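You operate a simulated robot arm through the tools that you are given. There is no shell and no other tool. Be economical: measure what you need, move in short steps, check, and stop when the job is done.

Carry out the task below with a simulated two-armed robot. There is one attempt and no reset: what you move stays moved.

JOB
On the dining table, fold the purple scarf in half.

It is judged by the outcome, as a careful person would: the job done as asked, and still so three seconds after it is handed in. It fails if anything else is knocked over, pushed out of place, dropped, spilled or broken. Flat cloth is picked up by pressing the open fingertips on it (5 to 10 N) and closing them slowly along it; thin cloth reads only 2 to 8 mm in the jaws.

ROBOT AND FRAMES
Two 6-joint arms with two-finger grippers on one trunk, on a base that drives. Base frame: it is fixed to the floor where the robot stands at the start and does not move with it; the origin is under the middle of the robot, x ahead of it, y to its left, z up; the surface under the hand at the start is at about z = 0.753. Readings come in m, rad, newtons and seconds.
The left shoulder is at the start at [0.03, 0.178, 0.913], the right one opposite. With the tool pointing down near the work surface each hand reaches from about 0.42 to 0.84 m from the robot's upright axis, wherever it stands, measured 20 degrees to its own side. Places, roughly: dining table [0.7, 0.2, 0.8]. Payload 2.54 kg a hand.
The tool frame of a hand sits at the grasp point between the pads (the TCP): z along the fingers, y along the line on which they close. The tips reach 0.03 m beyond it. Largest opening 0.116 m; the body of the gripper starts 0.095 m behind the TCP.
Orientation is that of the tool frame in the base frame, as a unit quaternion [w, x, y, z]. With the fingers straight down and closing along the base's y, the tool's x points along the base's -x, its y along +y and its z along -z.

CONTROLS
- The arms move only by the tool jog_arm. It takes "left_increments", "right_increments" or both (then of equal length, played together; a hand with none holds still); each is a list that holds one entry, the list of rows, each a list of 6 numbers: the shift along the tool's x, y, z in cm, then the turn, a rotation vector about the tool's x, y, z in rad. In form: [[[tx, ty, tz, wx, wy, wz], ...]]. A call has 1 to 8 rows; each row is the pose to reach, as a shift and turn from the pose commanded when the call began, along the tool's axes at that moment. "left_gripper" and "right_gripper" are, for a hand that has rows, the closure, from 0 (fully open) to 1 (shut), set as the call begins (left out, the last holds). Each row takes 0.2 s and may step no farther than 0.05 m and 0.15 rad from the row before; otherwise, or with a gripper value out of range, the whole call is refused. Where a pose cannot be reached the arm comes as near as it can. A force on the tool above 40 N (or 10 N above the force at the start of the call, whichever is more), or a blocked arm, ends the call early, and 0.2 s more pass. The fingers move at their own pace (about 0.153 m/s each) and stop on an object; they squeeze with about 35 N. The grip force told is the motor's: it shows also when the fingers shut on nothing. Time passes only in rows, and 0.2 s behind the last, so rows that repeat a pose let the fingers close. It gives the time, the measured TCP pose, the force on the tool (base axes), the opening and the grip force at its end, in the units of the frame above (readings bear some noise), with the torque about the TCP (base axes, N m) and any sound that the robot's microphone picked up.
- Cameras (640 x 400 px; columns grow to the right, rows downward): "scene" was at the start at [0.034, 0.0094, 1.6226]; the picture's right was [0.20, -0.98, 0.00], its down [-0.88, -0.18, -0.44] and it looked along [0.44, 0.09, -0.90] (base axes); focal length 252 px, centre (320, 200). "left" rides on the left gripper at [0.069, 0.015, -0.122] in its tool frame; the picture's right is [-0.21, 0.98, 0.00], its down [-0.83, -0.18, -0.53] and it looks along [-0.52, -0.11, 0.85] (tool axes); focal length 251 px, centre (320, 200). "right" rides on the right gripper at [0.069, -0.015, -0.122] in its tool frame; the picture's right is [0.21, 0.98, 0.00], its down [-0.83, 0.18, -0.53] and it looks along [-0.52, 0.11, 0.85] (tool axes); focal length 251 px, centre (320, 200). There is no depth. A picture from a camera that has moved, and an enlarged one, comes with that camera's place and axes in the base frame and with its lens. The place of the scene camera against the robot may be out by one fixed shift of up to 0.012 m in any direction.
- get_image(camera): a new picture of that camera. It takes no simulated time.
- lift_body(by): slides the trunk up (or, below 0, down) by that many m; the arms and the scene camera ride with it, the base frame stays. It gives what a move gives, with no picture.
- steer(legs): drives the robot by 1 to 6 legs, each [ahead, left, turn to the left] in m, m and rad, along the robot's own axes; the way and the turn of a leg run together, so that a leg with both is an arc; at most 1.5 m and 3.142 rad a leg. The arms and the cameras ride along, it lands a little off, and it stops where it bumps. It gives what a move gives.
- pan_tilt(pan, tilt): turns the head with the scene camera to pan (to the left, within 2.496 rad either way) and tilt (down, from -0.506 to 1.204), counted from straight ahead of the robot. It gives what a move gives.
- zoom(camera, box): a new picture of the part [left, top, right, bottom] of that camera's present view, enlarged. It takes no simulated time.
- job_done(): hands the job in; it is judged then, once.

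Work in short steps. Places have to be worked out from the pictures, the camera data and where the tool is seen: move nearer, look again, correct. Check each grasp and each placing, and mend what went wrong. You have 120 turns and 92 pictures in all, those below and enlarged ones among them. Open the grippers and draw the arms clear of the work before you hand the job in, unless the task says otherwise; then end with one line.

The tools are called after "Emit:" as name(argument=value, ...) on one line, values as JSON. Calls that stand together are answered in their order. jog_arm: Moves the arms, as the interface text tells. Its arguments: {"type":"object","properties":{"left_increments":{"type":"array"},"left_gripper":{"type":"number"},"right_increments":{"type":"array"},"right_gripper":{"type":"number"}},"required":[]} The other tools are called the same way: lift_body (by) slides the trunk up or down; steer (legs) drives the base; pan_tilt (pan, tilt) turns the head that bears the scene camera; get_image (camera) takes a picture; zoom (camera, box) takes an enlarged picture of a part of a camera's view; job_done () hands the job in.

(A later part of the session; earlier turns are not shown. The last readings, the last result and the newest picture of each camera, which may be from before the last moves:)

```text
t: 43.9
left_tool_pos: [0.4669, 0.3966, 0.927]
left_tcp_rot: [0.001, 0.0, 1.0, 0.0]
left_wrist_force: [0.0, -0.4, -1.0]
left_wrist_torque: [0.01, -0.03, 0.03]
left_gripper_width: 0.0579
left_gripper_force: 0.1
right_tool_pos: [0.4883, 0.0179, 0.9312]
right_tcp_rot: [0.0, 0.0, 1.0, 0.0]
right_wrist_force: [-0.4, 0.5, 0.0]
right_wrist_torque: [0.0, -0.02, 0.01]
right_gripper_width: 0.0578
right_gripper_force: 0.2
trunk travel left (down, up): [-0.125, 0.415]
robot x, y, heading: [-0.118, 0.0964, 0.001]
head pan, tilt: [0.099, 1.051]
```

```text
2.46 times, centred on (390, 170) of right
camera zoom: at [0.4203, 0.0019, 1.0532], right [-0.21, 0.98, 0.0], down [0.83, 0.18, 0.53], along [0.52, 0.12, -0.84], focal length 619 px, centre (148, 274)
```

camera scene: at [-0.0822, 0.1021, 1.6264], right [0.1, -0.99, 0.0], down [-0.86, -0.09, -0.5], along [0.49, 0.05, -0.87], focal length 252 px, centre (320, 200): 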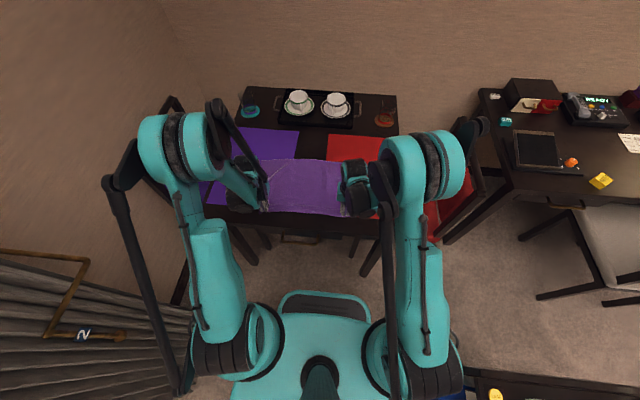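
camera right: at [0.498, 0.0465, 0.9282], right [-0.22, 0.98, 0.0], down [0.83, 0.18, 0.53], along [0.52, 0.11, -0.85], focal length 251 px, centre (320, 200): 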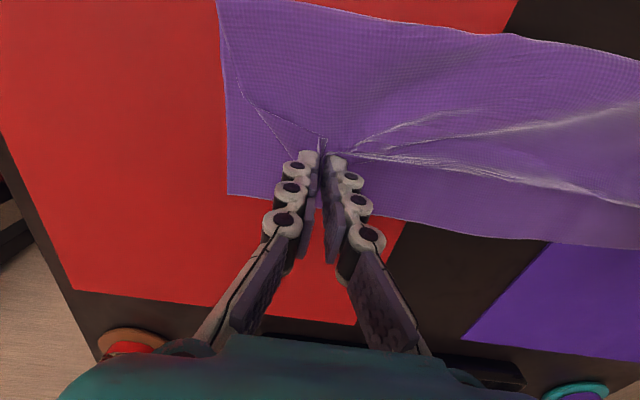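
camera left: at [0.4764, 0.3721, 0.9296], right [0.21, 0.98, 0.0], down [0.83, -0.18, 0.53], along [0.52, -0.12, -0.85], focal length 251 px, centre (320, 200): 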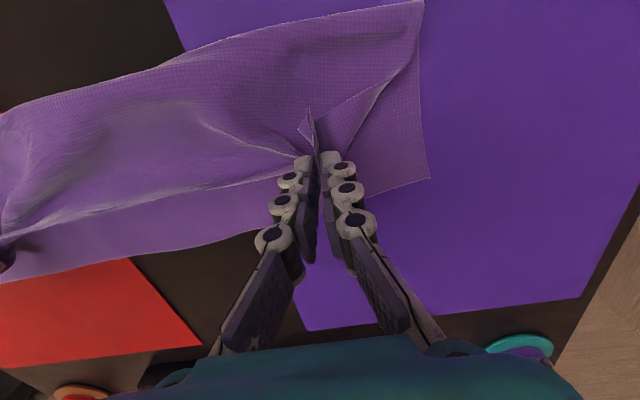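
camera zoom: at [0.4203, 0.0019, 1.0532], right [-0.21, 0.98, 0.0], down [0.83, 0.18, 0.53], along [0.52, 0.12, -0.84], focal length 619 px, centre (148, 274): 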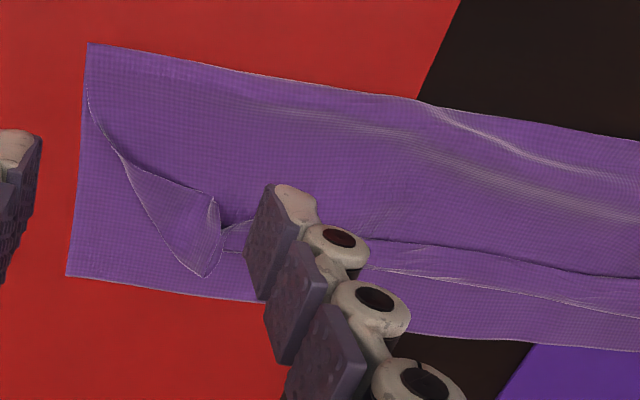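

The scarf's true corners are at about (0.505,0.355) left and (0.545,0.064) right, each tip standing and accessible. I'll pinch only the tips (about 7 mm) and carry them outward to the far corners (0.575,0.437) and (0.615,0.0).

Emit:
jog_arm(left_increments=[[[-1, -1.3, 2.5, 0, 0, 0], [-2.2, -2.7, 5, 0, 0, 0], [-3.4, -4.1, 8, 0, 0, 0], [-3.4, -4.1, 11, 0, 0, 0], [-3.4, -4.1, 12, 0, 0, 0], [-3.4, -4.1, 12, 0, 0, 0]]], right_increments=[[[-1.7, 1.6, 2.5, 0, 0, 0], [-3.5, 3.2, 5, 0, 0, 0], [-5.3, 4.7, 8, 0, 0, 0], [-5.3, 4.7, 11, 0, 0, 0], [-5.3, 4.7, 12.3, 0, 0, 0], [-5.3, 4.7, 12.3, 0, 0, 0]]], left_gripper=0.72, right_gripper=0.72)

Emit:
zoom(camera="left", box=[220, 80, 440, 220])

Emit:
zoom(camera="right", box=[220, 80, 440, 220])

```text
t: 45.3
left_tool_pos: [0.5006, 0.3574, 0.8063]
left_tcp_rot: [0.0, 0.0, 1.0, 0.0]
left_wrist_force: [1.5, 0.6, 0.3]
left_wrist_torque: [-0.03, 0.0, 0.01]
left_gripper_width: 0.0326
left_gripper_force: 0.0
right_tool_pos: [0.5439, 0.0663, 0.8056]
right_tcp_rot: [-0.001, 0.0, 1.0, 0.0]
right_wrist_force: [-0.1, 0.3, -0.7]
right_wrist_torque: [0.01, -0.04, -0.03]
right_gripper_width: 0.0322
right_gripper_force: 0.1
trunk travel left (down, up): [-0.125, 0.415]
robot x, y, heading: [-0.1209, 0.0968, -0.002]
head pan, tilt: [0.099, 1.051]
```

```text
2.86 times, centred on (330, 150) of left
camera zoom: at [0.4314, 0.3737, 0.9282], right [0.21, 0.98, 0.0], down [0.83, -0.18, 0.53], along [0.52, -0.11, -0.85], focal length 718 px, centre (291, 343)
```

zoom: 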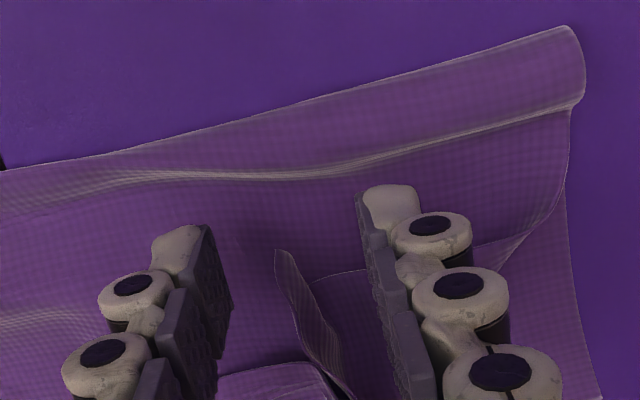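

```text
2.86 times, centred on (330, 150) of right
camera zoom: at [0.4754, 0.0505, 0.9279], right [-0.21, 0.98, 0.0], down [0.83, 0.18, 0.53], along [0.52, 0.11, -0.85], focal length 718 px, centre (291, 343)
```

zoom: 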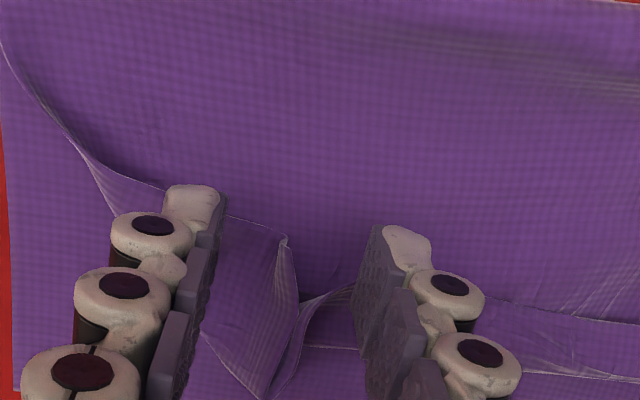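

Landing points line up: left needs 3 mm more forward. I descend and close.

Emit:
jog_arm(left_increments=[[[-0.3, 0, 0.5, 0, 0, 0], [-0.3, 0, 1.2, 0, 0, 0], [-0.3, 0, 1.7, 0, 0, 0], [-0.3, 0, 1.7, 0, 0, 0]]], right_increments=[[[-0.1, 0, 0.5, 0, 0, 0], [-0.1, 0, 1.2, 0, 0, 0], [-0.1, 0, 1.7, 0, 0, 0], [-0.1, 0, 1.7, 0, 0, 0]]])

Emit:
jog_arm(left_increments=[[[0, 0, 0, 0, 0, 0], [0, 0, 0, 0, 0, 0]]], right_increments=[[[0, 0, 0, 0, 0, 0], [0, 0, 0, 0, 0, 0]]], left_gripper=1, right_gripper=1)

Emit:
jog_arm(left_increments=[[[-0.3, 0.3, -1, 0, 0, 0], [-0.8, 0.8, -2, 0, 0, 0], [-1.3, 1.3, -2.5, 0, 0, 0], [-1.3, 1.3, -2.5, 0, 0, 0]]], right_increments=[[[-0.3, -0.3, -1, 0, 0, 0], [-0.8, -0.8, -2, 0, 0, 0], [-1.3, -1.3, -2.5, 0, 0, 0], [-1.3, -1.3, -2.5, 0, 0, 0]]])

Emit:
zoom(camera="scene", box=[240, 130, 400, 230])

```text
t: 46.3
left_tool_pos: [0.5028, 0.3579, 0.7907]
left_tcp_rot: [0.0, 0.0, 1.0, 0.0]
left_wrist_force: [0.2, 0.0, -0.1]
left_wrist_torque: [0.0, -0.02, -0.01]
left_gripper_width: 0.0327
left_gripper_force: 0.0
right_tool_pos: [0.5449, 0.0654, 0.7887]
right_tcp_rot: [0.0, 0.0, 1.0, 0.0]
right_wrist_force: [-0.7, 0.3, 0.0]
right_wrist_torque: [-0.01, -0.01, -0.01]
right_gripper_width: 0.0327
right_gripper_force: 0.2
trunk travel left (down, up): [-0.125, 0.415]
robot x, y, heading: [-0.123, 0.1002, 0.002]
head pan, tilt: [0.099, 1.051]
```

```text
t: 46.9
left_tool_pos: [0.5026, 0.3573, 0.7909]
left_tcp_rot: [0.0, 0.0, 1.0, 0.0]
left_wrist_force: [-0.8, -0.3, -0.9]
left_wrist_torque: [0.03, 0.02, 0.03]
left_gripper_width: 0.0023
left_gripper_force: 35.0
right_tool_pos: [0.5453, 0.0656, 0.789]
right_tcp_rot: [0.0, -0.001, 1.0, 0.0]
right_wrist_force: [-0.9, -0.7, -2.0]
right_wrist_torque: [-0.04, -0.01, 0.0]
right_gripper_width: 0.0018
right_gripper_force: 29.5
trunk travel left (down, up): [-0.125, 0.415]
robot x, y, heading: [-0.1231, 0.0982, 0.0]
head pan, tilt: [0.099, 1.051]
```

```text
t: 47.9
left_tool_pos: [0.5155, 0.3715, 0.8145]
left_tcp_rot: [0.0, 0.001, 1.0, 0.0]
left_wrist_force: [-0.2, -0.2, 3.0]
left_wrist_torque: [-0.02, -0.03, 0.0]
left_gripper_width: 0.0
left_gripper_force: 29.8
right_tool_pos: [0.5574, 0.0534, 0.8117]
right_tcp_rot: [0.0, 0.0, 1.0, 0.0]
right_wrist_force: [-0.3, -0.5, -1.7]
right_wrist_torque: [0.02, 0.05, -0.03]
right_gripper_width: 0.0039
right_gripper_force: 37.9
trunk travel left (down, up): [-0.125, 0.415]
robot x, y, heading: [-0.1203, 0.0987, -0.003]
head pan, tilt: [0.099, 1.051]
```

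```text
4.00 times, centred on (320, 180) of scene
camera zoom: at [-0.0811, 0.1017, 1.6265], right [0.1, -0.99, 0.0], down [-0.86, -0.09, -0.5], along [0.49, 0.05, -0.87], focal length 1009 px, centre (320, 280)
```

zoom: 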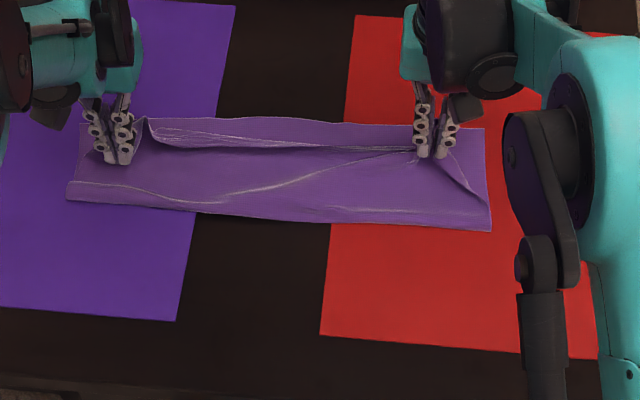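

Both hold. I carry the tips out and forward to the far corners, slightly overshooting forward to pull the hem's middle flat, then lower.

Emit:
jog_arm(left_increments=[[[-1, 1.8, -0.3, 0, 0, 0], [-2.2, 3.5, -0.3, 0, 0, 0], [-3.6, 5, 0, 0, 0, 0], [-4.8, 6.2, 0.3, 0, 0, 0], [-5.4, 6.6, 0.8, 0, 0, 0], [-5.4, 6.6, 1.3, 0, 0, 0]]], right_increments=[[[-1, -1.4, -0.3, 0, 0, 0], [-2.2, -2.8, -0.3, 0, 0, 0], [-3.4, -4, 0, 0, 0, 0], [-4.6, -4.9, 0.3, 0, 0, 0], [-5.2, -5.2, 0.8, 0, 0, 0], [-5.2, -5.2, 1.2, 0, 0, 0]]])

Emit:
zoom(camera="scene", box=[240, 130, 400, 230])

Emit:
get_image(camera="left")

Emit:
get_image(camera="right")

```text
t: 49.3
left_tool_pos: [0.5702, 0.4366, 0.8011]
left_tcp_rot: [0.0, 0.0, 1.0, -0.002]
left_wrist_force: [1.3, -5.8, -0.7]
left_wrist_torque: [-0.11, -0.01, -0.09]
left_gripper_width: 0.0006
left_gripper_force: 30.2
right_tool_pos: [0.6092, 0.0011, 0.8015]
right_tcp_rot: [0.0, -0.001, 1.0, 0.0]
right_wrist_force: [0.2, 6.0, -1.7]
right_wrist_torque: [0.2, 0.0, 0.06]
right_gripper_width: 0.0023
right_gripper_force: 33.8
trunk travel left (down, up): [-0.125, 0.415]
robot x, y, heading: [-0.1191, 0.0974, 0.002]
head pan, tilt: [0.099, 1.051]
```

```text
4.00 times, centred on (320, 180) of scene
camera zoom: at [-0.0809, 0.1017, 1.6265], right [0.1, -0.99, 0.0], down [-0.86, -0.09, -0.5], along [0.49, 0.05, -0.87], focal length 1009 px, centre (320, 280)
```

zoom: 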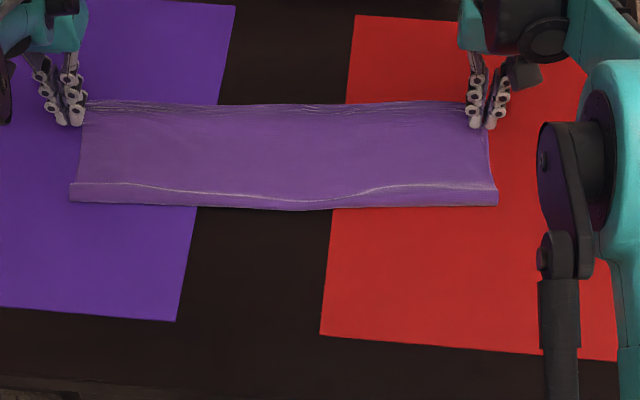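

```text
25 pictures are left
camera left: at [0.5012, 0.4527, 0.9236], right [0.21, 0.98, 0.0], down [0.83, -0.18, 0.53], along [0.52, -0.12, -0.85], focal length 251 px, centre (320, 200)
```

left: 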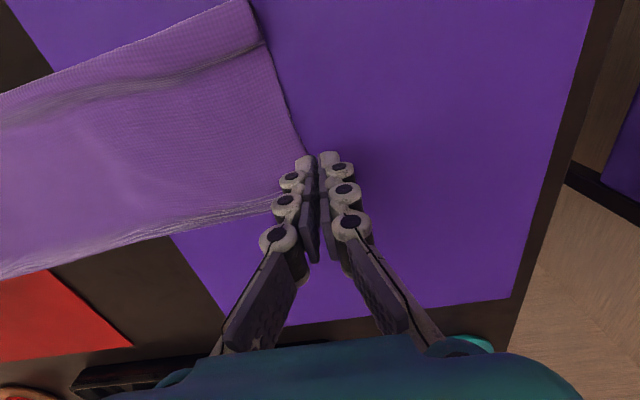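

```text
24 pictures are left
camera right: at [0.5419, -0.0146, 0.9238], right [-0.22, 0.98, 0.0], down [0.83, 0.18, 0.53], along [0.52, 0.12, -0.85], focal length 251 px, centre (320, 200)
```

right: 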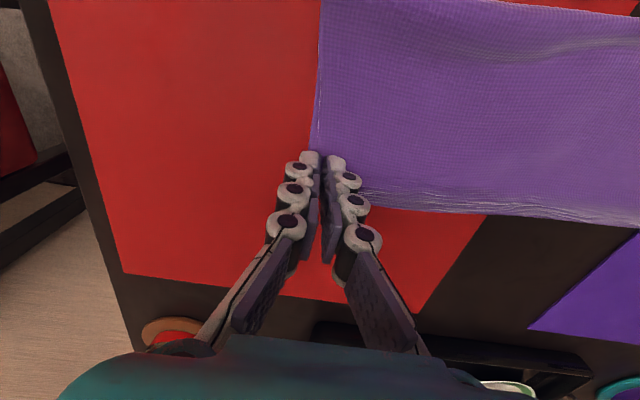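

Excellent: the top layer is spread flat with the hem straight. I bring it back ~1 cm over the bottom layer's far edge, lower to the table and release.

Emit:
jog_arm(left_increments=[[[0.4, -0.2, 0.5, 0, 0, 0], [0.9, -0.3, 0.9, 0, 0, 0], [1.1, -0.3, 1.3, 0, 0, 0], [1.1, -0.3, 1.4, 0, 0, 0]]], right_increments=[[[0.5, 0.2, 0.5, 0, 0, 0], [1.2, 0.3, 0.9, 0, 0, 0], [1.6, 0.3, 1.3, 0, 0, 0], [1.6, 0.3, 1.4, 0, 0, 0]]])

Emit:
jog_arm(left_increments=[[[0, 0, 0, 0, 0, 0], [-0.4, 0, 0, 0, 0, 0], [-0.6, 0, -1, 0, 0, 0], [-0.6, 0, -4, 0, 0, 0], [2, 1, -7, 0, 0, 0], [5, 2, -9, 0, 0, 0]]], right_increments=[[[0, 0, 0, 0, 0, 0], [-0.4, 0, 0, 0, 0, 0], [-0.6, 0, -1, 0, 0, 0], [-0.6, 0, -4, 0, 0, 0], [2, -1, -7, 0, 0, 0], [5, -2, -9, 0, 0, 0]]], left_gripper=0.7, right_gripper=0.7)

Emit:
zoom(camera="scene", box=[240, 130, 400, 230])

Emit:
zoom(camera="left", box=[100, 60, 400, 250])

Emit:
zoom(camera="right", box=[240, 60, 540, 250])

```text
t: 50.3
left_tool_pos: [0.5593, 0.4328, 0.7879]
left_tcp_rot: [0.0, 0.0, 1.0, 0.0]
left_wrist_force: [0.1, -3.2, 0.6]
left_wrist_torque: [-0.07, 0.02, -0.06]
left_gripper_width: 0.0009
left_gripper_force: 30.7
right_tool_pos: [0.5932, 0.0037, 0.7875]
right_tcp_rot: [0.0, -0.001, 1.0, 0.001]
right_wrist_force: [0.0, 3.2, 3.5]
right_wrist_torque: [0.05, -0.03, 0.06]
right_gripper_width: 0.0
right_gripper_force: 29.7
trunk travel left (down, up): [-0.125, 0.415]
robot x, y, heading: [-0.1204, 0.0969, -0.003]
head pan, tilt: [0.099, 1.051]
```

```text
t: 51.7
left_tool_pos: [0.5082, 0.4523, 0.8815]
left_tcp_rot: [0.0, 0.0, 1.0, 0.0]
left_wrist_force: [0.5, 0.0, 0.1]
left_wrist_torque: [-0.02, -0.05, -0.04]
left_gripper_width: 0.0352
left_gripper_force: 0.0
right_tool_pos: [0.5433, -0.0134, 0.8795]
right_tcp_rot: [0.001, 0.0, 1.0, -0.001]
right_wrist_force: [-1.0, -0.6, 0.2]
right_wrist_torque: [-0.01, -0.06, -0.03]
right_gripper_width: 0.0346
right_gripper_force: 0.0
trunk travel left (down, up): [-0.125, 0.415]
robot x, y, heading: [-0.1193, 0.0986, 0.004]
head pan, tilt: [0.099, 1.051]
```

```text
4.00 times, centred on (320, 180) of scene
camera zoom: at [-0.0833, 0.1015, 1.6266], right [0.1, -0.99, 0.0], down [-0.86, -0.09, -0.5], along [0.5, 0.05, -0.87], focal length 1009 px, centre (320, 280)
```

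zoom: 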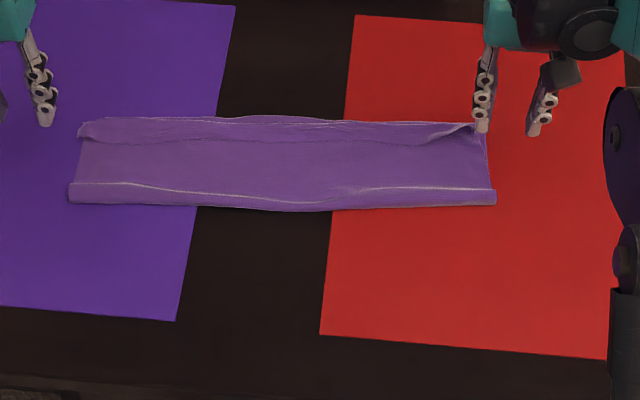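

```text
2.11 times, centred on (250, 155) of left
camera zoom: at [0.4386, 0.4694, 1.0023], right [0.21, 0.98, 0.0], down [0.82, -0.18, 0.54], along [0.52, -0.12, -0.84], focal length 529 px, centre (467, 295)
```

zoom: 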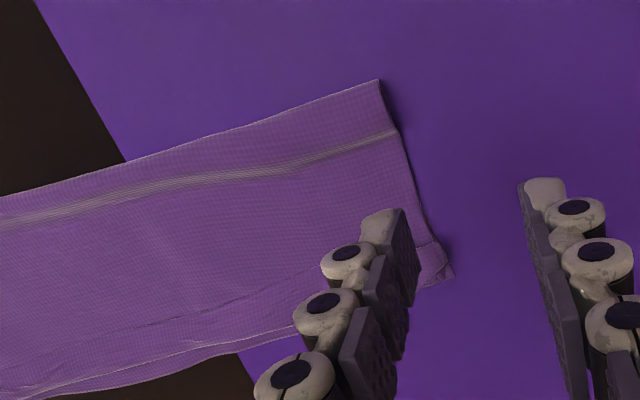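

```text
2.11 times, centred on (390, 155) of right
camera zoom: at [0.4747, -0.0296, 1.0022], right [-0.21, 0.98, 0.0], down [0.83, 0.18, 0.53], along [0.52, 0.11, -0.84], focal length 529 px, centre (173, 295)
```

zoom: 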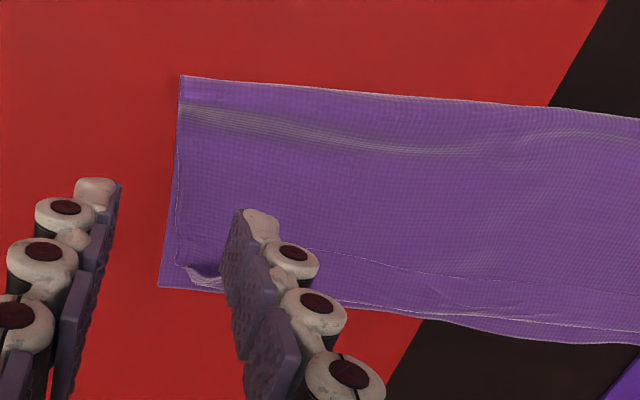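

Very good alignment. I zoom to check the hem and the ridge near the crease.

Emit:
zoom(camera="scene", box=[252, 152, 312, 187])

Emit:
zoom(camera="scene", box=[308, 152, 368, 187])

```text
10.67 times, centred on (282, 170) of scene
camera zoom: at [-0.0833, 0.1015, 1.6266], right [0.1, -0.99, 0.0], down [-0.86, -0.09, -0.5], along [0.5, 0.05, -0.87], focal length 2691 px, centre (725, 525)
```

zoom: 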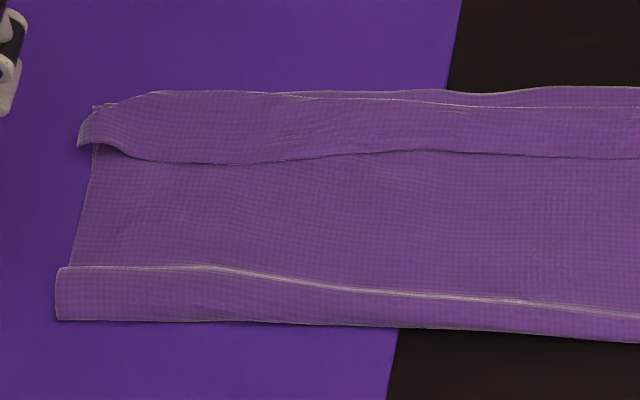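

```text
10.67 times, centred on (338, 170) of scene
camera zoom: at [-0.0833, 0.1015, 1.6266], right [0.1, -0.99, 0.0], down [-0.86, -0.09, -0.5], along [0.5, 0.05, -0.87], focal length 2691 px, centre (128, 525)
```

zoom: 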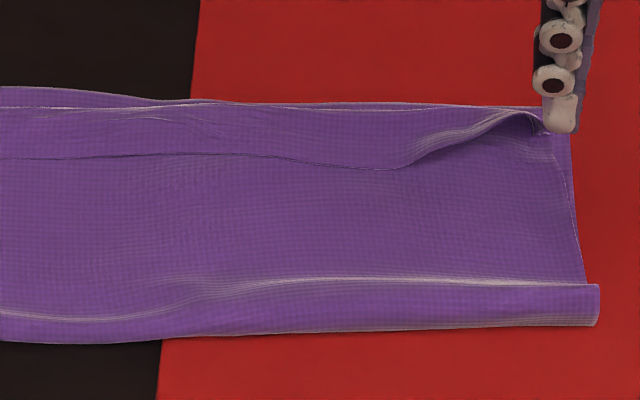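

The hem is folded back uniformly by ~3 cm (rim at x≈0.555 left, 0.58 right). I'll press open fingertips lightly on that flap and sweep it forward to unroll it. First position above it.

Emit:
jog_arm(left_increments=[[[-2, -3.4, 0, 0, 0, 0], [-4, -6.8, 1, 0, 0, 0], [-5.7, -10.2, 3, 0, 0, 0], [-5.7, -10.2, 6, 0, 0, 0], [-5.7, -10.2, 8.5, 0, 0, 0], [-5.7, -10.2, 9.2, 0, 0, 0], [-5.7, -10.2, 9.3, 0, 0, 0]]], right_increments=[[[-1.8, 3.4, 0, 0, 0, 0], [-3.6, 6.8, 1, 0, 0, 0], [-5, 10.3, 3, 0, 0, 0], [-5, 10.3, 6, 0, 0, 0], [-5, 10.3, 8.3, 0, 0, 0], [-5, 10.3, 9, 0, 0, 0], [-5, 10.3, 9.1, 0, 0, 0]]], left_gripper=0.14, right_gripper=0.14)

Emit:
get_image(camera="left")

```text
t: 53.3
left_tool_pos: [0.5653, 0.3532, 0.7848]
left_tcp_rot: [0.0, 0.0, 1.0, 0.0]
left_wrist_force: [-0.5, -0.3, -0.1]
left_wrist_torque: [-0.01, -0.03, 0.04]
left_gripper_width: 0.0997
left_gripper_force: 0.2
right_tool_pos: [0.5937, 0.0871, 0.7857]
right_tcp_rot: [0.0, 0.0, 1.0, 0.0]
right_wrist_force: [-0.3, 0.4, 0.6]
right_wrist_torque: [0.01, 0.01, -0.02]
right_gripper_width: 0.0995
right_gripper_force: 0.1
trunk travel left (down, up): [-0.125, 0.415]
robot x, y, heading: [-0.1192, 0.0974, -0.003]
head pan, tilt: [0.099, 1.051]
```

```text
18 pictures are left
camera left: at [0.4964, 0.3694, 0.9068], right [0.21, 0.98, 0.0], down [0.83, -0.18, 0.53], along [0.52, -0.11, -0.85], focal length 251 px, centre (320, 200)
```

left: 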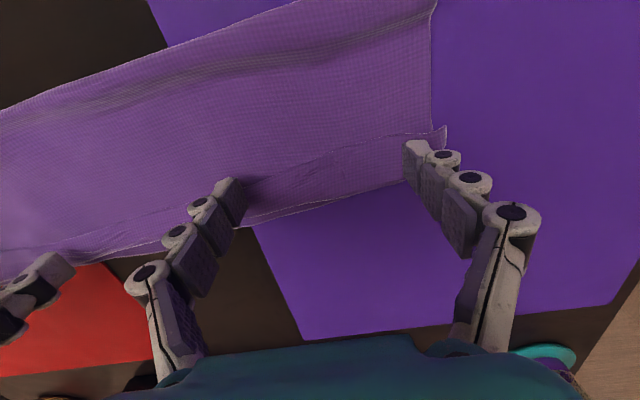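

Fingers are on the flap. I press ~1.5 mm more and sweep forward 4.5 cm, then lift.

Emit:
jog_arm(left_increments=[[[0, 0, 0.12, 0, 0, 0], [-0.6, 0, 0.15, 0, 0, 0], [-1.4, 0, 0.15, 0, 0, 0], [-2.2, 0, 0.15, 0, 0, 0], [-3, 0, 0.15, 0, 0, 0], [-3.8, 0, 0.15, 0, 0, 0], [-4.5, 0, 0.1, 0, 0, 0]]], right_increments=[[[0, 0, 0.15, 0, 0, 0], [-0.6, 0, 0.2, 0, 0, 0], [-1.4, 0, 0.2, 0, 0, 0], [-2.2, 0, 0.2, 0, 0, 0], [-3, 0, 0.2, 0, 0, 0], [-3.8, 0, 0.2, 0, 0, 0], [-4.5, 0, 0.15, 0, 0, 0]]])

Emit:
zoom(camera="scene", box=[240, 130, 400, 230])

```text
t: 54.9
left_tool_pos: [0.6112, 0.351, 0.7849]
left_tcp_rot: [-0.001, 0.0, 1.0, -0.001]
left_wrist_force: [0.1, -0.6, 1.0]
left_wrist_torque: [0.0, -0.02, -0.01]
left_gripper_width: 0.0996
left_gripper_force: 0.1
right_tool_pos: [0.64, 0.086, 0.7859]
right_tcp_rot: [0.0, 0.0, 1.0, -0.001]
right_wrist_force: [0.6, 0.2, 0.2]
right_wrist_torque: [0.0, 0.04, -0.01]
right_gripper_width: 0.0996
right_gripper_force: 0.1
trunk travel left (down, up): [-0.125, 0.415]
robot x, y, heading: [-0.1203, 0.096, -0.001]
head pan, tilt: [0.099, 1.051]
```

```text
4.00 times, centred on (320, 180) of scene
camera zoom: at [-0.0805, 0.1018, 1.6264], right [0.1, -0.99, 0.0], down [-0.86, -0.09, -0.5], along [0.49, 0.05, -0.87], focal length 1009 px, centre (320, 280)
```

zoom: 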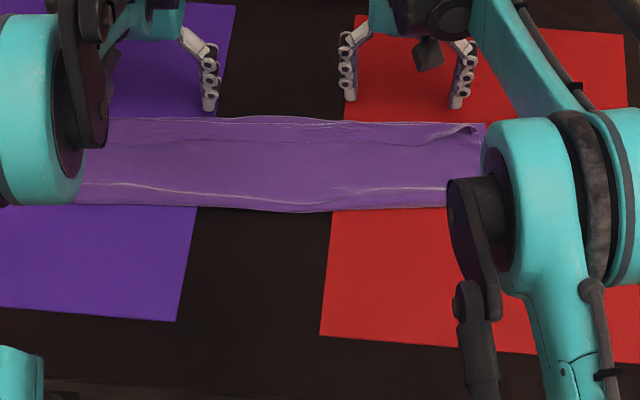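

No contact was made: hands were a few mm high. I go back and descend until I feel contact.

Emit:
jog_arm(left_increments=[[[0, 0, -1.5, 0, 0, 0], [2.3, 0, -1.5, 0, 0, 0], [4.5, 0, -1.5, 0, 0, 0], [4.5, 0, 0, 0, 0, 0], [4.5, 0, 0.2, 0, 0, 0], [4.5, 0, 0.3, 0, 0, 0], [4.5, 0, 0.3, 0, 0, 0]]], right_increments=[[[0, 0, -1.5, 0, 0, 0], [2.3, 0, -1.5, 0, 0, 0], [4.5, 0, -1.5, 0, 0, 0], [4.5, 0, 0, 0, 0, 0], [4.5, 0, 0.2, 0, 0, 0], [4.5, 0, 0.3, 0, 0, 0], [4.5, 0, 0.3, 0, 0, 0]]])

```text
t: 56.5
left_tool_pos: [0.567, 0.352, 0.7807]
left_tcp_rot: [0.0, 0.001, 1.0, 0.001]
left_wrist_force: [-0.5, -0.4, 0.0]
left_wrist_torque: [0.02, -0.03, 0.02]
left_gripper_width: 0.0998
left_gripper_force: 0.1
right_tool_pos: [0.5931, 0.086, 0.7813]
right_tcp_rot: [0.0, 0.0, 1.0, 0.0]
right_wrist_force: [-0.4, 0.5, 0.1]
right_wrist_torque: [0.01, 0.02, 0.0]
right_gripper_width: 0.0997
right_gripper_force: 0.0
trunk travel left (down, up): [-0.125, 0.415]
robot x, y, heading: [-0.1234, 0.1007, -0.001]
head pan, tilt: [0.099, 1.051]
```

Still none; I keep descending in half-millimetre steps.

Emit:
jog_arm(left_increments=[[[0, 0, 0.06, 0, 0, 0], [0, 0, 0.12, 0, 0, 0], [0, 0, 0.18, 0, 0, 0], [0, 0, 0.18, 0, 0, 0]]], right_increments=[[[0, 0, 0.06, 0, 0, 0], [0, 0, 0.12, 0, 0, 0], [0, 0, 0.18, 0, 0, 0], [0, 0, 0.18, 0, 0, 0]]])

```text
t: 57.5
left_tool_pos: [0.5654, 0.3516, 0.7788]
left_tcp_rot: [0.0, 0.0, 1.0, 0.0]
left_wrist_force: [-0.2, -0.3, -0.2]
left_wrist_torque: [0.01, -0.04, -0.02]
left_gripper_width: 0.0998
left_gripper_force: 0.0
right_tool_pos: [0.5949, 0.0878, 0.7791]
right_tcp_rot: [0.0, 0.0, 1.0, 0.0]
right_wrist_force: [-0.6, 0.1, 0.0]
right_wrist_torque: [0.0, 0.0, 0.03]
right_gripper_width: 0.0999
right_gripper_force: 0.0
trunk travel left (down, up): [-0.125, 0.415]
robot x, y, heading: [-0.1207, 0.0965, -0.001]
head pan, tilt: [0.099, 1.051]
```

The wide opening evidently lifts the fingertips. I go down further.

Emit:
jog_arm(left_increments=[[[0, 0, 0.1, 0, 0, 0], [0, 0, 0.2, 0, 0, 0], [0, 0, 0.3, 0, 0, 0], [0, 0, 0.3, 0, 0, 0]]], right_increments=[[[0, 0, 0.1, 0, 0, 0], [0, 0, 0.2, 0, 0, 0], [0, 0, 0.3, 0, 0, 0], [0, 0, 0.3, 0, 0, 0]]])

```text
t: 58.5
left_tool_pos: [0.5652, 0.3528, 0.7762]
left_tcp_rot: [0.0, 0.0, 1.0, 0.0]
left_wrist_force: [0.2, -0.5, 0.0]
left_wrist_torque: [0.0, 0.02, -0.01]
left_gripper_width: 0.0998
left_gripper_force: 0.1
right_tool_pos: [0.5942, 0.0875, 0.7769]
right_tcp_rot: [0.0, 0.0, 1.0, 0.0]
right_wrist_force: [-0.7, -0.1, 0.9]
right_wrist_torque: [0.0, 0.0, -0.04]
right_gripper_width: 0.0996
right_gripper_force: 0.2
trunk travel left (down, up): [-0.125, 0.415]
robot x, y, heading: [-0.1192, 0.0983, 0.003]
head pan, tilt: [0.099, 1.051]
```

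Emit:
jog_arm(left_increments=[[[0, 0, 0.1, 0, 0, 0], [0, 0, 0.2, 0, 0, 0], [0, 0, 0.3, 0, 0, 0], [0, 0, 0.3, 0, 0, 0]]], right_increments=[[[0, 0, 0.1, 0, 0, 0], [0, 0, 0.2, 0, 0, 0], [0, 0, 0.3, 0, 0, 0], [0, 0, 0.3, 0, 0, 0]]])

Emit:
get_image(camera="right")

```text
t: 59.5
left_tool_pos: [0.5667, 0.3516, 0.7734]
left_tcp_rot: [0.0, 0.001, 1.0, 0.0]
left_wrist_force: [-0.7, 0.5, 1.5]
left_wrist_torque: [0.09, -0.03, 0.0]
left_gripper_width: 0.1003
left_gripper_force: 0.5
right_tool_pos: [0.5936, 0.0871, 0.7735]
right_tcp_rot: [-0.001, 0.0, 1.0, 0.0]
right_wrist_force: [-0.2, -0.3, 0.4]
right_wrist_torque: [0.03, 0.0, -0.01]
right_gripper_width: 0.0996
right_gripper_force: 0.1
trunk travel left (down, up): [-0.125, 0.415]
robot x, y, heading: [-0.1208, 0.0971, 0.003]
head pan, tilt: [0.099, 1.051]
```

```text
16 pictures are left
camera right: at [0.5255, 0.0712, 0.8964], right [-0.22, 0.98, 0.0], down [0.83, 0.18, 0.53], along [0.52, 0.12, -0.85], focal length 251 px, centre (320, 200)
```

right: 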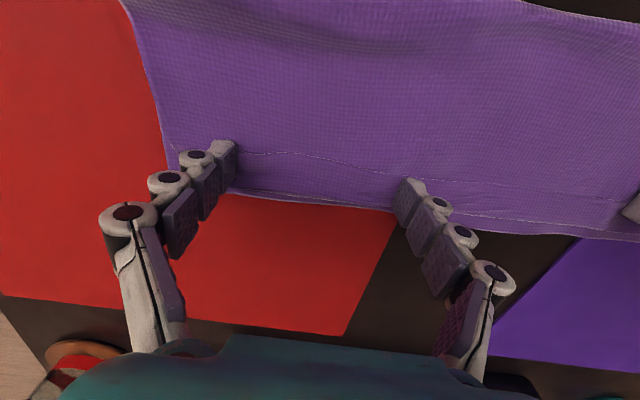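

Contact begins (1.5 N). I press ~1 mm more (right 1.5) and sweep forward.

Emit:
jog_arm(left_increments=[[[0, 0, 0.06, 0, 0, 0], [-0.4, 0, 0.08, 0, 0, 0], [-1.2, 0, 0.08, 0, 0, 0], [-2, 0, 0.08, 0, 0, 0], [-2.8, 0, 0.08, 0, 0, 0], [-3.6, 0, 0.08, 0, 0, 0], [-4.4, 0, 0.08, 0, 0, 0]]], right_increments=[[[0, 0, 0.12, 0, 0, 0], [-0.4, 0, 0.16, 0, 0, 0], [-1.2, 0, 0.16, 0, 0, 0], [-2, 0, 0.16, 0, 0, 0], [-2.8, 0, 0.16, 0, 0, 0], [-3.6, 0, 0.16, 0, 0, 0], [-4.4, 0, 0.16, 0, 0, 0]]])

Emit:
get_image(camera="left")

Emit:
get_image(camera="right")

```text
t: 61.1
left_tool_pos: [0.6088, 0.3516, 0.7737]
left_tcp_rot: [0.001, 0.001, 1.0, 0.0]
left_wrist_force: [-0.4, -0.8, 1.7]
left_wrist_torque: [0.06, -0.05, 0.0]
left_gripper_width: 0.1002
left_gripper_force: 0.8
right_tool_pos: [0.6364, 0.0857, 0.7734]
right_tcp_rot: [0.0, 0.0, 1.0, 0.0]
right_wrist_force: [-0.2, -0.2, 0.2]
right_wrist_torque: [0.01, -0.03, 0.02]
right_gripper_width: 0.1001
right_gripper_force: 0.2
trunk travel left (down, up): [-0.125, 0.415]
robot x, y, heading: [-0.1202, 0.0991, -0.002]
head pan, tilt: [0.099, 1.051]
```

```text
15 pictures are left
camera left: at [0.5403, 0.3683, 0.895], right [0.21, 0.98, 0.0], down [0.83, -0.18, 0.53], along [0.52, -0.11, -0.84], focal length 251 px, centre (320, 200)
```

left: 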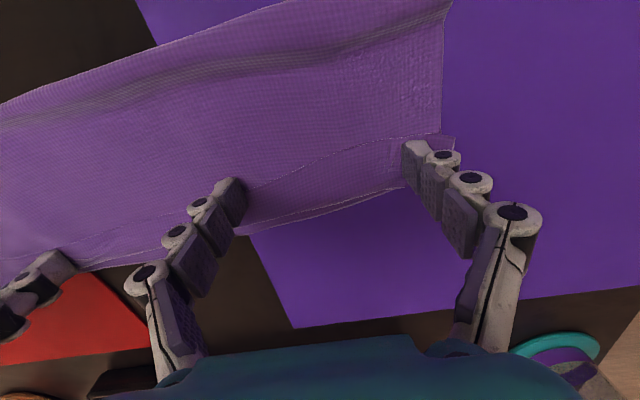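

```text
14 pictures are left
camera right: at [0.5693, 0.0711, 0.8958], right [-0.21, 0.98, 0.0], down [0.83, 0.18, 0.53], along [0.52, 0.12, -0.85], focal length 251 px, centre (320, 200)
```

right: 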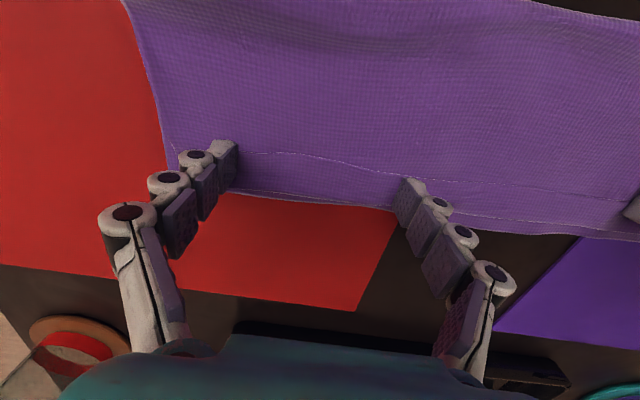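

The whole scarf slid forward with the fingers, so sweeping doesn't unroll the hem. I'll redo it properly: pick the hem up, lay it back flat, then regrip only a narrow rim. First lift and look.

Emit:
jog_arm(left_increments=[[[0, 0, -2, 0, 0, 0], [0.5, 0.5, -5, 0, 0, 0], [2, 2, -7, 0, 0, 0], [5, 4, -9, 0, 0, 0]]], right_increments=[[[0, 0, -2, 0, 0, 0], [0.5, -0.5, -5, 0, 0, 0], [2, -2, -7, 0, 0, 0], [5, -4, -9, 0, 0, 0]]])

Emit:
zoom(camera="scene", box=[250, 135, 374, 185])

```text
t: 62.1
left_tool_pos: [0.5575, 0.3897, 0.8648]
left_tcp_rot: [0.0, 0.0, 1.0, 0.0]
left_wrist_force: [-1.2, 0.8, 0.0]
left_wrist_torque: [0.02, -0.04, 0.01]
left_gripper_width: 0.1
left_gripper_force: 0.1
right_tool_pos: [0.5865, 0.0442, 0.8639]
right_tcp_rot: [0.0, 0.0, 1.0, 0.001]
right_wrist_force: [0.2, -0.4, 0.4]
right_wrist_torque: [0.0, -0.07, -0.02]
right_gripper_width: 0.0998
right_gripper_force: 0.4
trunk travel left (down, up): [-0.125, 0.415]
robot x, y, heading: [-0.1199, 0.0974, 0.002]
head pan, tilt: [0.099, 1.051]
```

```text
5.16 times, centred on (312, 160) of scene
camera zoom: at [-0.0844, 0.1013, 1.6266], right [0.1, -0.99, 0.0], down [-0.86, -0.09, -0.5], along [0.5, 0.05, -0.87], focal length 1302 px, centre (361, 406)
```

zoom: 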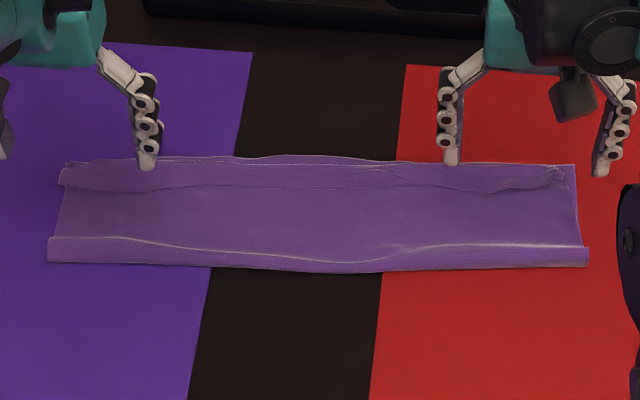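

Hem rim now at x≈0.598 (left) and 0.63 (right). I set the tips on the rim near each corner, press gently and close.

Emit:
jog_arm(left_increments=[[[-2, 0.2, 2, 0, 0, 0], [-4.4, 0.5, 4, 0, 0, 0], [-4.4, 0.5, 6.5, 0, 0, 0], [-4.4, 0.5, 7.6, 0, 0, 0], [-4.4, 0.5, 8.0, 0, 0, 0], [-4.4, 0.5, 8.0, 0, 0, 0]]], right_increments=[[[-2, -0.6, 2, 0, 0, 0], [-4.7, -1.4, 4, 0, 0, 0], [-4.7, -1.4, 6.5, 0, 0, 0], [-4.7, -1.4, 7.5, 0, 0, 0], [-4.7, -1.4, 7.9, 0, 0, 0], [-4.7, -1.4, 7.9, 0, 0, 0]]], left_gripper=0.57, right_gripper=0.57)

Emit:
jog_arm(left_increments=[[[0, 0, 0.1, 0, 0, 0], [0, 0, 0.15, 0, 0, 0], [0, 0, 0.15, 0, 0, 0]]], right_increments=[[[0, 0, 0.1, 0, 0, 0], [0, 0, 0.15, 0, 0, 0], [0, 0, 0.15, 0, 0, 0]]])

```text
t: 63.5
left_tool_pos: [0.6026, 0.3962, 0.7833]
left_tcp_rot: [0.001, 0.0, 1.0, 0.0]
left_wrist_force: [0.7, -0.2, 10.2]
left_wrist_torque: [-0.19, -0.04, -0.01]
left_gripper_width: 0.0514
left_gripper_force: 0.6
right_tool_pos: [0.6345, 0.032, 0.7855]
right_tcp_rot: [-0.001, -0.001, 1.0, -0.001]
right_wrist_force: [-0.4, -0.3, 0.9]
right_wrist_torque: [0.03, 0.01, 0.01]
right_gripper_width: 0.05
right_gripper_force: 0.1
trunk travel left (down, up): [-0.125, 0.415]
robot x, y, heading: [-0.1185, 0.0959, 0.002]
head pan, tilt: [0.099, 1.051]
```

```text
t: 64.3
left_tool_pos: [0.6029, 0.3954, 0.7814]
left_tcp_rot: [0.001, 0.0, 1.0, 0.0]
left_wrist_force: [0.8, -2.6, 19.2]
left_wrist_torque: [-0.42, -0.02, 0.03]
left_gripper_width: 0.0501
left_gripper_force: 7.0
right_tool_pos: [0.6336, 0.0316, 0.784]
right_tcp_rot: [0.001, -0.001, 1.0, 0.0]
right_wrist_force: [0.6, -0.6, 8.8]
right_wrist_torque: [0.02, 0.03, 0.0]
right_gripper_width: 0.0509
right_gripper_force: 0.5
trunk travel left (down, up): [-0.125, 0.415]
robot x, y, heading: [-0.1187, 0.1012, 0.002]
head pan, tilt: [0.099, 1.051]
```

Right 9 N is fine; left 19 N is too much, so I back it off 1.5 mm, and close gradually.

Emit:
jog_arm(left_increments=[[[0, 0, -0.15, 0, 0, 0]]], right_increments=[[[0, 0, 0, 0, 0, 0]]], left_gripper=0.66, right_gripper=0.66)

Emit:
jog_arm(left_increments=[[[0, 0, 0, 0, 0, 0]]], right_increments=[[[0, 0, 0, 0, 0, 0]]], left_gripper=0.78, right_gripper=0.78)

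Emit:
jog_arm(left_increments=[[[0, 0, 0, 0, 0, 0]]], right_increments=[[[0, 0, 0, 0, 0, 0]]], left_gripper=0.9, right_gripper=0.9)

Emit:
jog_arm(left_increments=[[[0, 0, 0, 0, 0, 0], [0, 0, 0, 0, 0, 0]]], right_increments=[[[0, 0, 0, 0, 0, 0], [0, 0, 0, 0, 0, 0]]], left_gripper=1, right_gripper=1)

Emit:
jog_arm(left_increments=[[[0.3, 0, -1.2, 0, 0, 0], [1, 0, -2.4, 0, 0, 0], [2.2, 0, -3.6, 0, 0, 0], [2.2, 0, -3.6, 0, 0, 0]]], right_increments=[[[0.3, 0, -1.2, 0, 0, 0], [1, 0, -2.4, 0, 0, 0], [2.2, 0, -3.6, 0, 0, 0], [2.2, 0, -3.6, 0, 0, 0]]])

Emit:
zoom(camera="scene", box=[240, 130, 400, 230])

```text
t: 64.7
left_tool_pos: [0.6023, 0.3974, 0.7832]
left_tcp_rot: [0.002, 0.0, 1.0, 0.0]
left_wrist_force: [-0.2, 0.1, 6.1]
left_wrist_torque: [-0.06, -0.02, -0.01]
left_gripper_width: 0.0398
left_gripper_force: 0.0
right_tool_pos: [0.6338, 0.0321, 0.7838]
right_tcp_rot: [0.001, 0.0, 1.0, 0.0]
right_wrist_force: [-1.0, 0.1, 10.0]
right_wrist_torque: [0.15, 0.03, 0.0]
right_gripper_width: 0.0388
right_gripper_force: 0.0
trunk travel left (down, up): [-0.125, 0.415]
robot x, y, heading: [-0.1199, 0.0981, 0.0]
head pan, tilt: [0.099, 1.051]
```

```text
t: 65.1
left_tool_pos: [0.6027, 0.3971, 0.7848]
left_tcp_rot: [0.001, 0.0, 1.0, 0.001]
left_wrist_force: [0.5, -0.3, 12.2]
left_wrist_torque: [-0.13, -0.02, 0.01]
left_gripper_width: 0.0259
left_gripper_force: 0.0
right_tool_pos: [0.6339, 0.0317, 0.7829]
right_tcp_rot: [0.001, 0.0, 1.0, 0.0]
right_wrist_force: [-1.1, 0.7, 12.2]
right_wrist_torque: [0.13, 0.0, 0.02]
right_gripper_width: 0.0257
right_gripper_force: 0.1
trunk travel left (down, up): [-0.125, 0.415]
robot x, y, heading: [-0.1235, 0.0957, -0.002]
head pan, tilt: [0.099, 1.051]
```

```text
t: 65.5
left_tool_pos: [0.6037, 0.396, 0.7834]
left_tcp_rot: [0.001, 0.0, 1.0, 0.0]
left_wrist_force: [0.1, -6.5, 8.6]
left_wrist_torque: [-0.21, -0.01, -0.02]
left_gripper_width: 0.0101
left_gripper_force: 6.2
right_tool_pos: [0.6335, 0.0324, 0.7842]
right_tcp_rot: [0.001, 0.001, 1.0, 0.001]
right_wrist_force: [-0.9, 3.7, 9.2]
right_wrist_torque: [0.2, -0.01, 0.05]
right_gripper_width: 0.0122
right_gripper_force: 0.8
trunk travel left (down, up): [-0.125, 0.415]
robot x, y, heading: [-0.1221, 0.0953, -0.0]
head pan, tilt: [0.099, 1.051]
```

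```text
t: 66.1
left_tool_pos: [0.6033, 0.3956, 0.7844]
left_tcp_rot: [0.0, 0.0, 1.0, -0.001]
left_wrist_force: [-0.3, -13.5, 10.8]
left_wrist_torque: [-0.43, -0.03, -0.12]
left_gripper_width: 0.0038
left_gripper_force: 32.7
right_tool_pos: [0.6331, 0.0345, 0.7834]
right_tcp_rot: [0.001, -0.002, 1.0, 0.002]
right_wrist_force: [-0.7, 13.5, 6.9]
right_wrist_torque: [0.41, -0.04, 0.05]
right_gripper_width: 0.0025
right_gripper_force: 32.5
trunk travel left (down, up): [-0.125, 0.415]
robot x, y, heading: [-0.1205, 0.0969, 0.002]
head pan, tilt: [0.099, 1.051]
```

```text
t: 67.1
left_tool_pos: [0.5829, 0.3958, 0.818]
left_tcp_rot: [0.0, 0.0, 1.0, -0.001]
left_wrist_force: [1.2, -11.8, -0.3]
left_wrist_torque: [-0.38, 0.01, -0.14]
left_gripper_width: 0.0034
left_gripper_force: 32.8
right_tool_pos: [0.6127, 0.0323, 0.8198]
right_tcp_rot: [0.0, 0.0, 1.0, 0.0]
right_wrist_force: [-0.4, 12.5, 0.0]
right_wrist_torque: [0.38, 0.08, 0.08]
right_gripper_width: 0.0023
right_gripper_force: 31.9
trunk travel left (down, up): [-0.125, 0.415]
robot x, y, heading: [-0.1176, 0.0964, 0.001]
head pan, tilt: [0.099, 1.051]
```

```text
4.00 times, centred on (320, 180) of scene
camera zoom: at [-0.08, 0.1018, 1.6264], right [0.1, -0.99, 0.0], down [-0.86, -0.09, -0.5], along [0.49, 0.05, -0.87], focal length 1009 px, centre (320, 280)
```

zoom: 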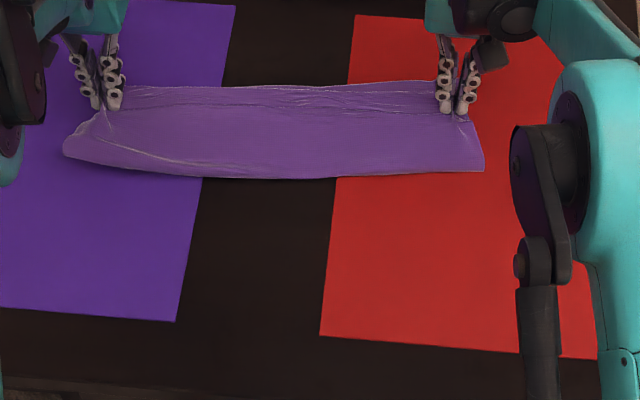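

Held, with high tension between hands (12 N). I ease 5 mm each and draw back to see whether only the top layer is held.

Emit:
jog_arm(left_increments=[[[0.8, -0.5, -1, 0, 0, 0], [2.2, -0.6, -2, 0, 0, 0], [4, -0.6, -2.6, 0, 0, 0], [6, -0.6, -2.8, 0, 0, 0], [8, -0.6, -2.8, 0, 0, 0], [10, -0.6, -2.4, 0, 0, 0]]], right_increments=[[[0.8, 0.5, -1, 0, 0, 0], [2.2, 0.6, -2, 0, 0, 0], [4, 0.6, -2.6, 0, 0, 0], [6, 0.6, -2.8, 0, 0, 0], [8, 0.6, -2.8, 0, 0, 0], [10, 0.6, -2.4, 0, 0, 0]]])

Emit:
zoom(camera="scene", box=[240, 130, 400, 230])

```text
t: 68.5
left_tool_pos: [0.4798, 0.3912, 0.8409]
left_tcp_rot: [0.0, 0.0, 1.0, 0.0]
left_wrist_force: [0.3, -0.6, -3.0]
left_wrist_torque: [0.0, 0.02, 0.01]
left_gripper_width: 0.0053
left_gripper_force: 38.7
right_tool_pos: [0.5137, 0.0389, 0.8424]
right_tcp_rot: [0.0, 0.0, 1.0, 0.0]
right_wrist_force: [-0.6, 0.6, -2.7]
right_wrist_torque: [-0.06, 0.0, 0.0]
right_gripper_width: 0.0058
right_gripper_force: 36.5
trunk travel left (down, up): [-0.125, 0.415]
robot x, y, heading: [-0.1239, 0.096, 0.001]
head pan, tilt: [0.099, 1.051]
```

```text
4.00 times, centred on (320, 180) of scene
camera zoom: at [-0.0823, 0.1016, 1.6265], right [0.1, -0.99, 0.0], down [-0.86, -0.09, -0.5], along [0.49, 0.05, -0.87], focal length 1009 px, centre (320, 280)
```

zoom: 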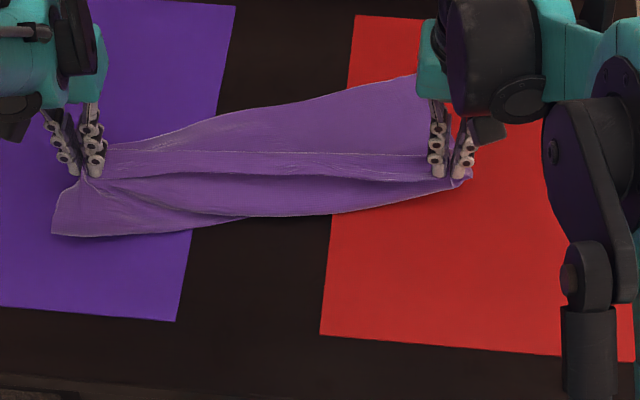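

Right holds only the top layer, but the left also caught the bottom layer. I lower the left hand, release, and look.

Emit:
jog_arm(left_increments=[[[-0.5, 0, 2, 0, 0, 0], [-1, 0, 4, 0, 0, 0], [-1, 0, 5.2, 0, 0, 0]]], right_increments=[[[0.5, 0, 0.6, 0, 0, 0], [1, 0, 1.2, 0, 0, 0], [1.5, 0, 1.8, 0, 0, 0]]])

Emit:
jog_arm(left_increments=[[[0, 0, 0, 0, 0, 0], [0, 0, -1, 0, 0, 0], [0, 0, -4, 0, 0, 0], [1.5, 1, -7, 0, 0, 0], [4, 2, -9, 0, 0, 0]]], left_gripper=0.4)

Emit:
get_image(camera="left")

```text
t: 69.3
left_tool_pos: [0.4912, 0.3899, 0.7903]
left_tcp_rot: [0.001, 0.0, 1.0, 0.0]
left_wrist_force: [0.0, -0.5, -1.4]
left_wrist_torque: [-0.01, 0.06, -0.02]
left_gripper_width: 0.0056
left_gripper_force: 33.2
right_tool_pos: [0.4984, 0.0379, 0.8229]
right_tcp_rot: [0.001, -0.001, 1.0, 0.0]
right_wrist_force: [0.4, 2.3, 4.3]
right_wrist_torque: [0.05, -0.1, 0.03]
right_gripper_width: 0.0
right_gripper_force: 28.9
trunk travel left (down, up): [-0.125, 0.415]
robot x, y, heading: [-0.124, 0.0955, -0.001]
head pan, tilt: [0.099, 1.051]
```

```text
t: 70.5
left_tool_pos: [0.4514, 0.4105, 0.8821]
left_tcp_rot: [0.001, 0.001, 1.0, 0.0]
left_wrist_force: [0.4, -0.8, 0.4]
left_wrist_torque: [-0.01, -0.06, 0.01]
left_gripper_width: 0.0696
left_gripper_force: 0.0
right_tool_pos: [0.4983, 0.039, 0.8239]
right_tcp_rot: [-0.001, 0.001, 1.0, 0.0]
right_wrist_force: [-0.1, -0.1, -2.6]
right_wrist_torque: [0.0, 0.0, -0.01]
right_gripper_width: 0.005
right_gripper_force: 32.7
trunk travel left (down, up): [-0.125, 0.415]
robot x, y, heading: [-0.1202, 0.0938, 0.001]
head pan, tilt: [0.099, 1.051]
```

```text
10 pictures are left
camera left: at [0.382, 0.4271, 1.0038], right [0.21, 0.98, 0.0], down [0.83, -0.18, 0.53], along [0.52, -0.12, -0.84], focal length 251 px, centre (320, 200)
```

left: 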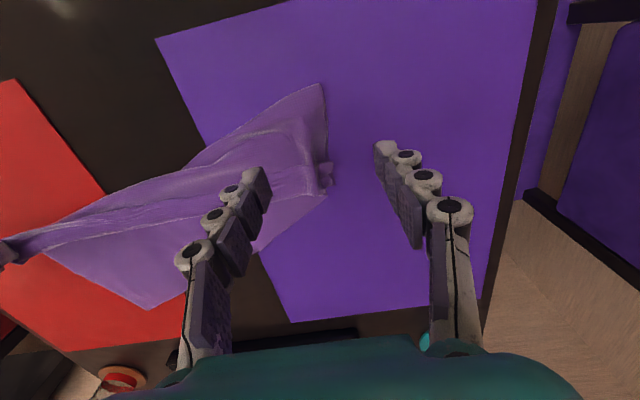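

I zoom on the left corner pile.

Emit:
zoom(camera="left", box=[230, 70, 370, 220])

```text
2.67 times, centred on (300, 145) of left
camera zoom: at [0.382, 0.4271, 1.0038], right [0.21, 0.98, 0.0], down [0.83, -0.18, 0.53], along [0.52, -0.12, -0.84], focal length 670 px, centre (373, 347)
```

zoom: 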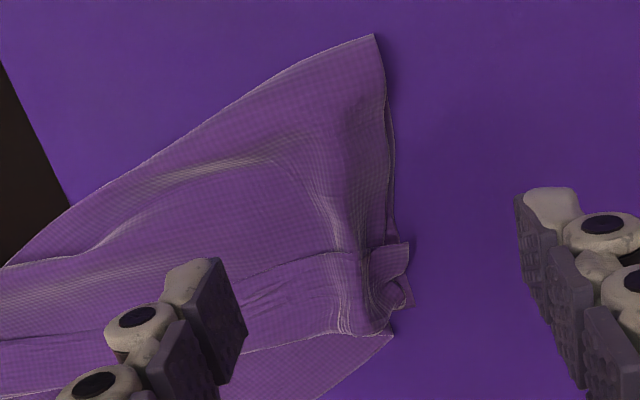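

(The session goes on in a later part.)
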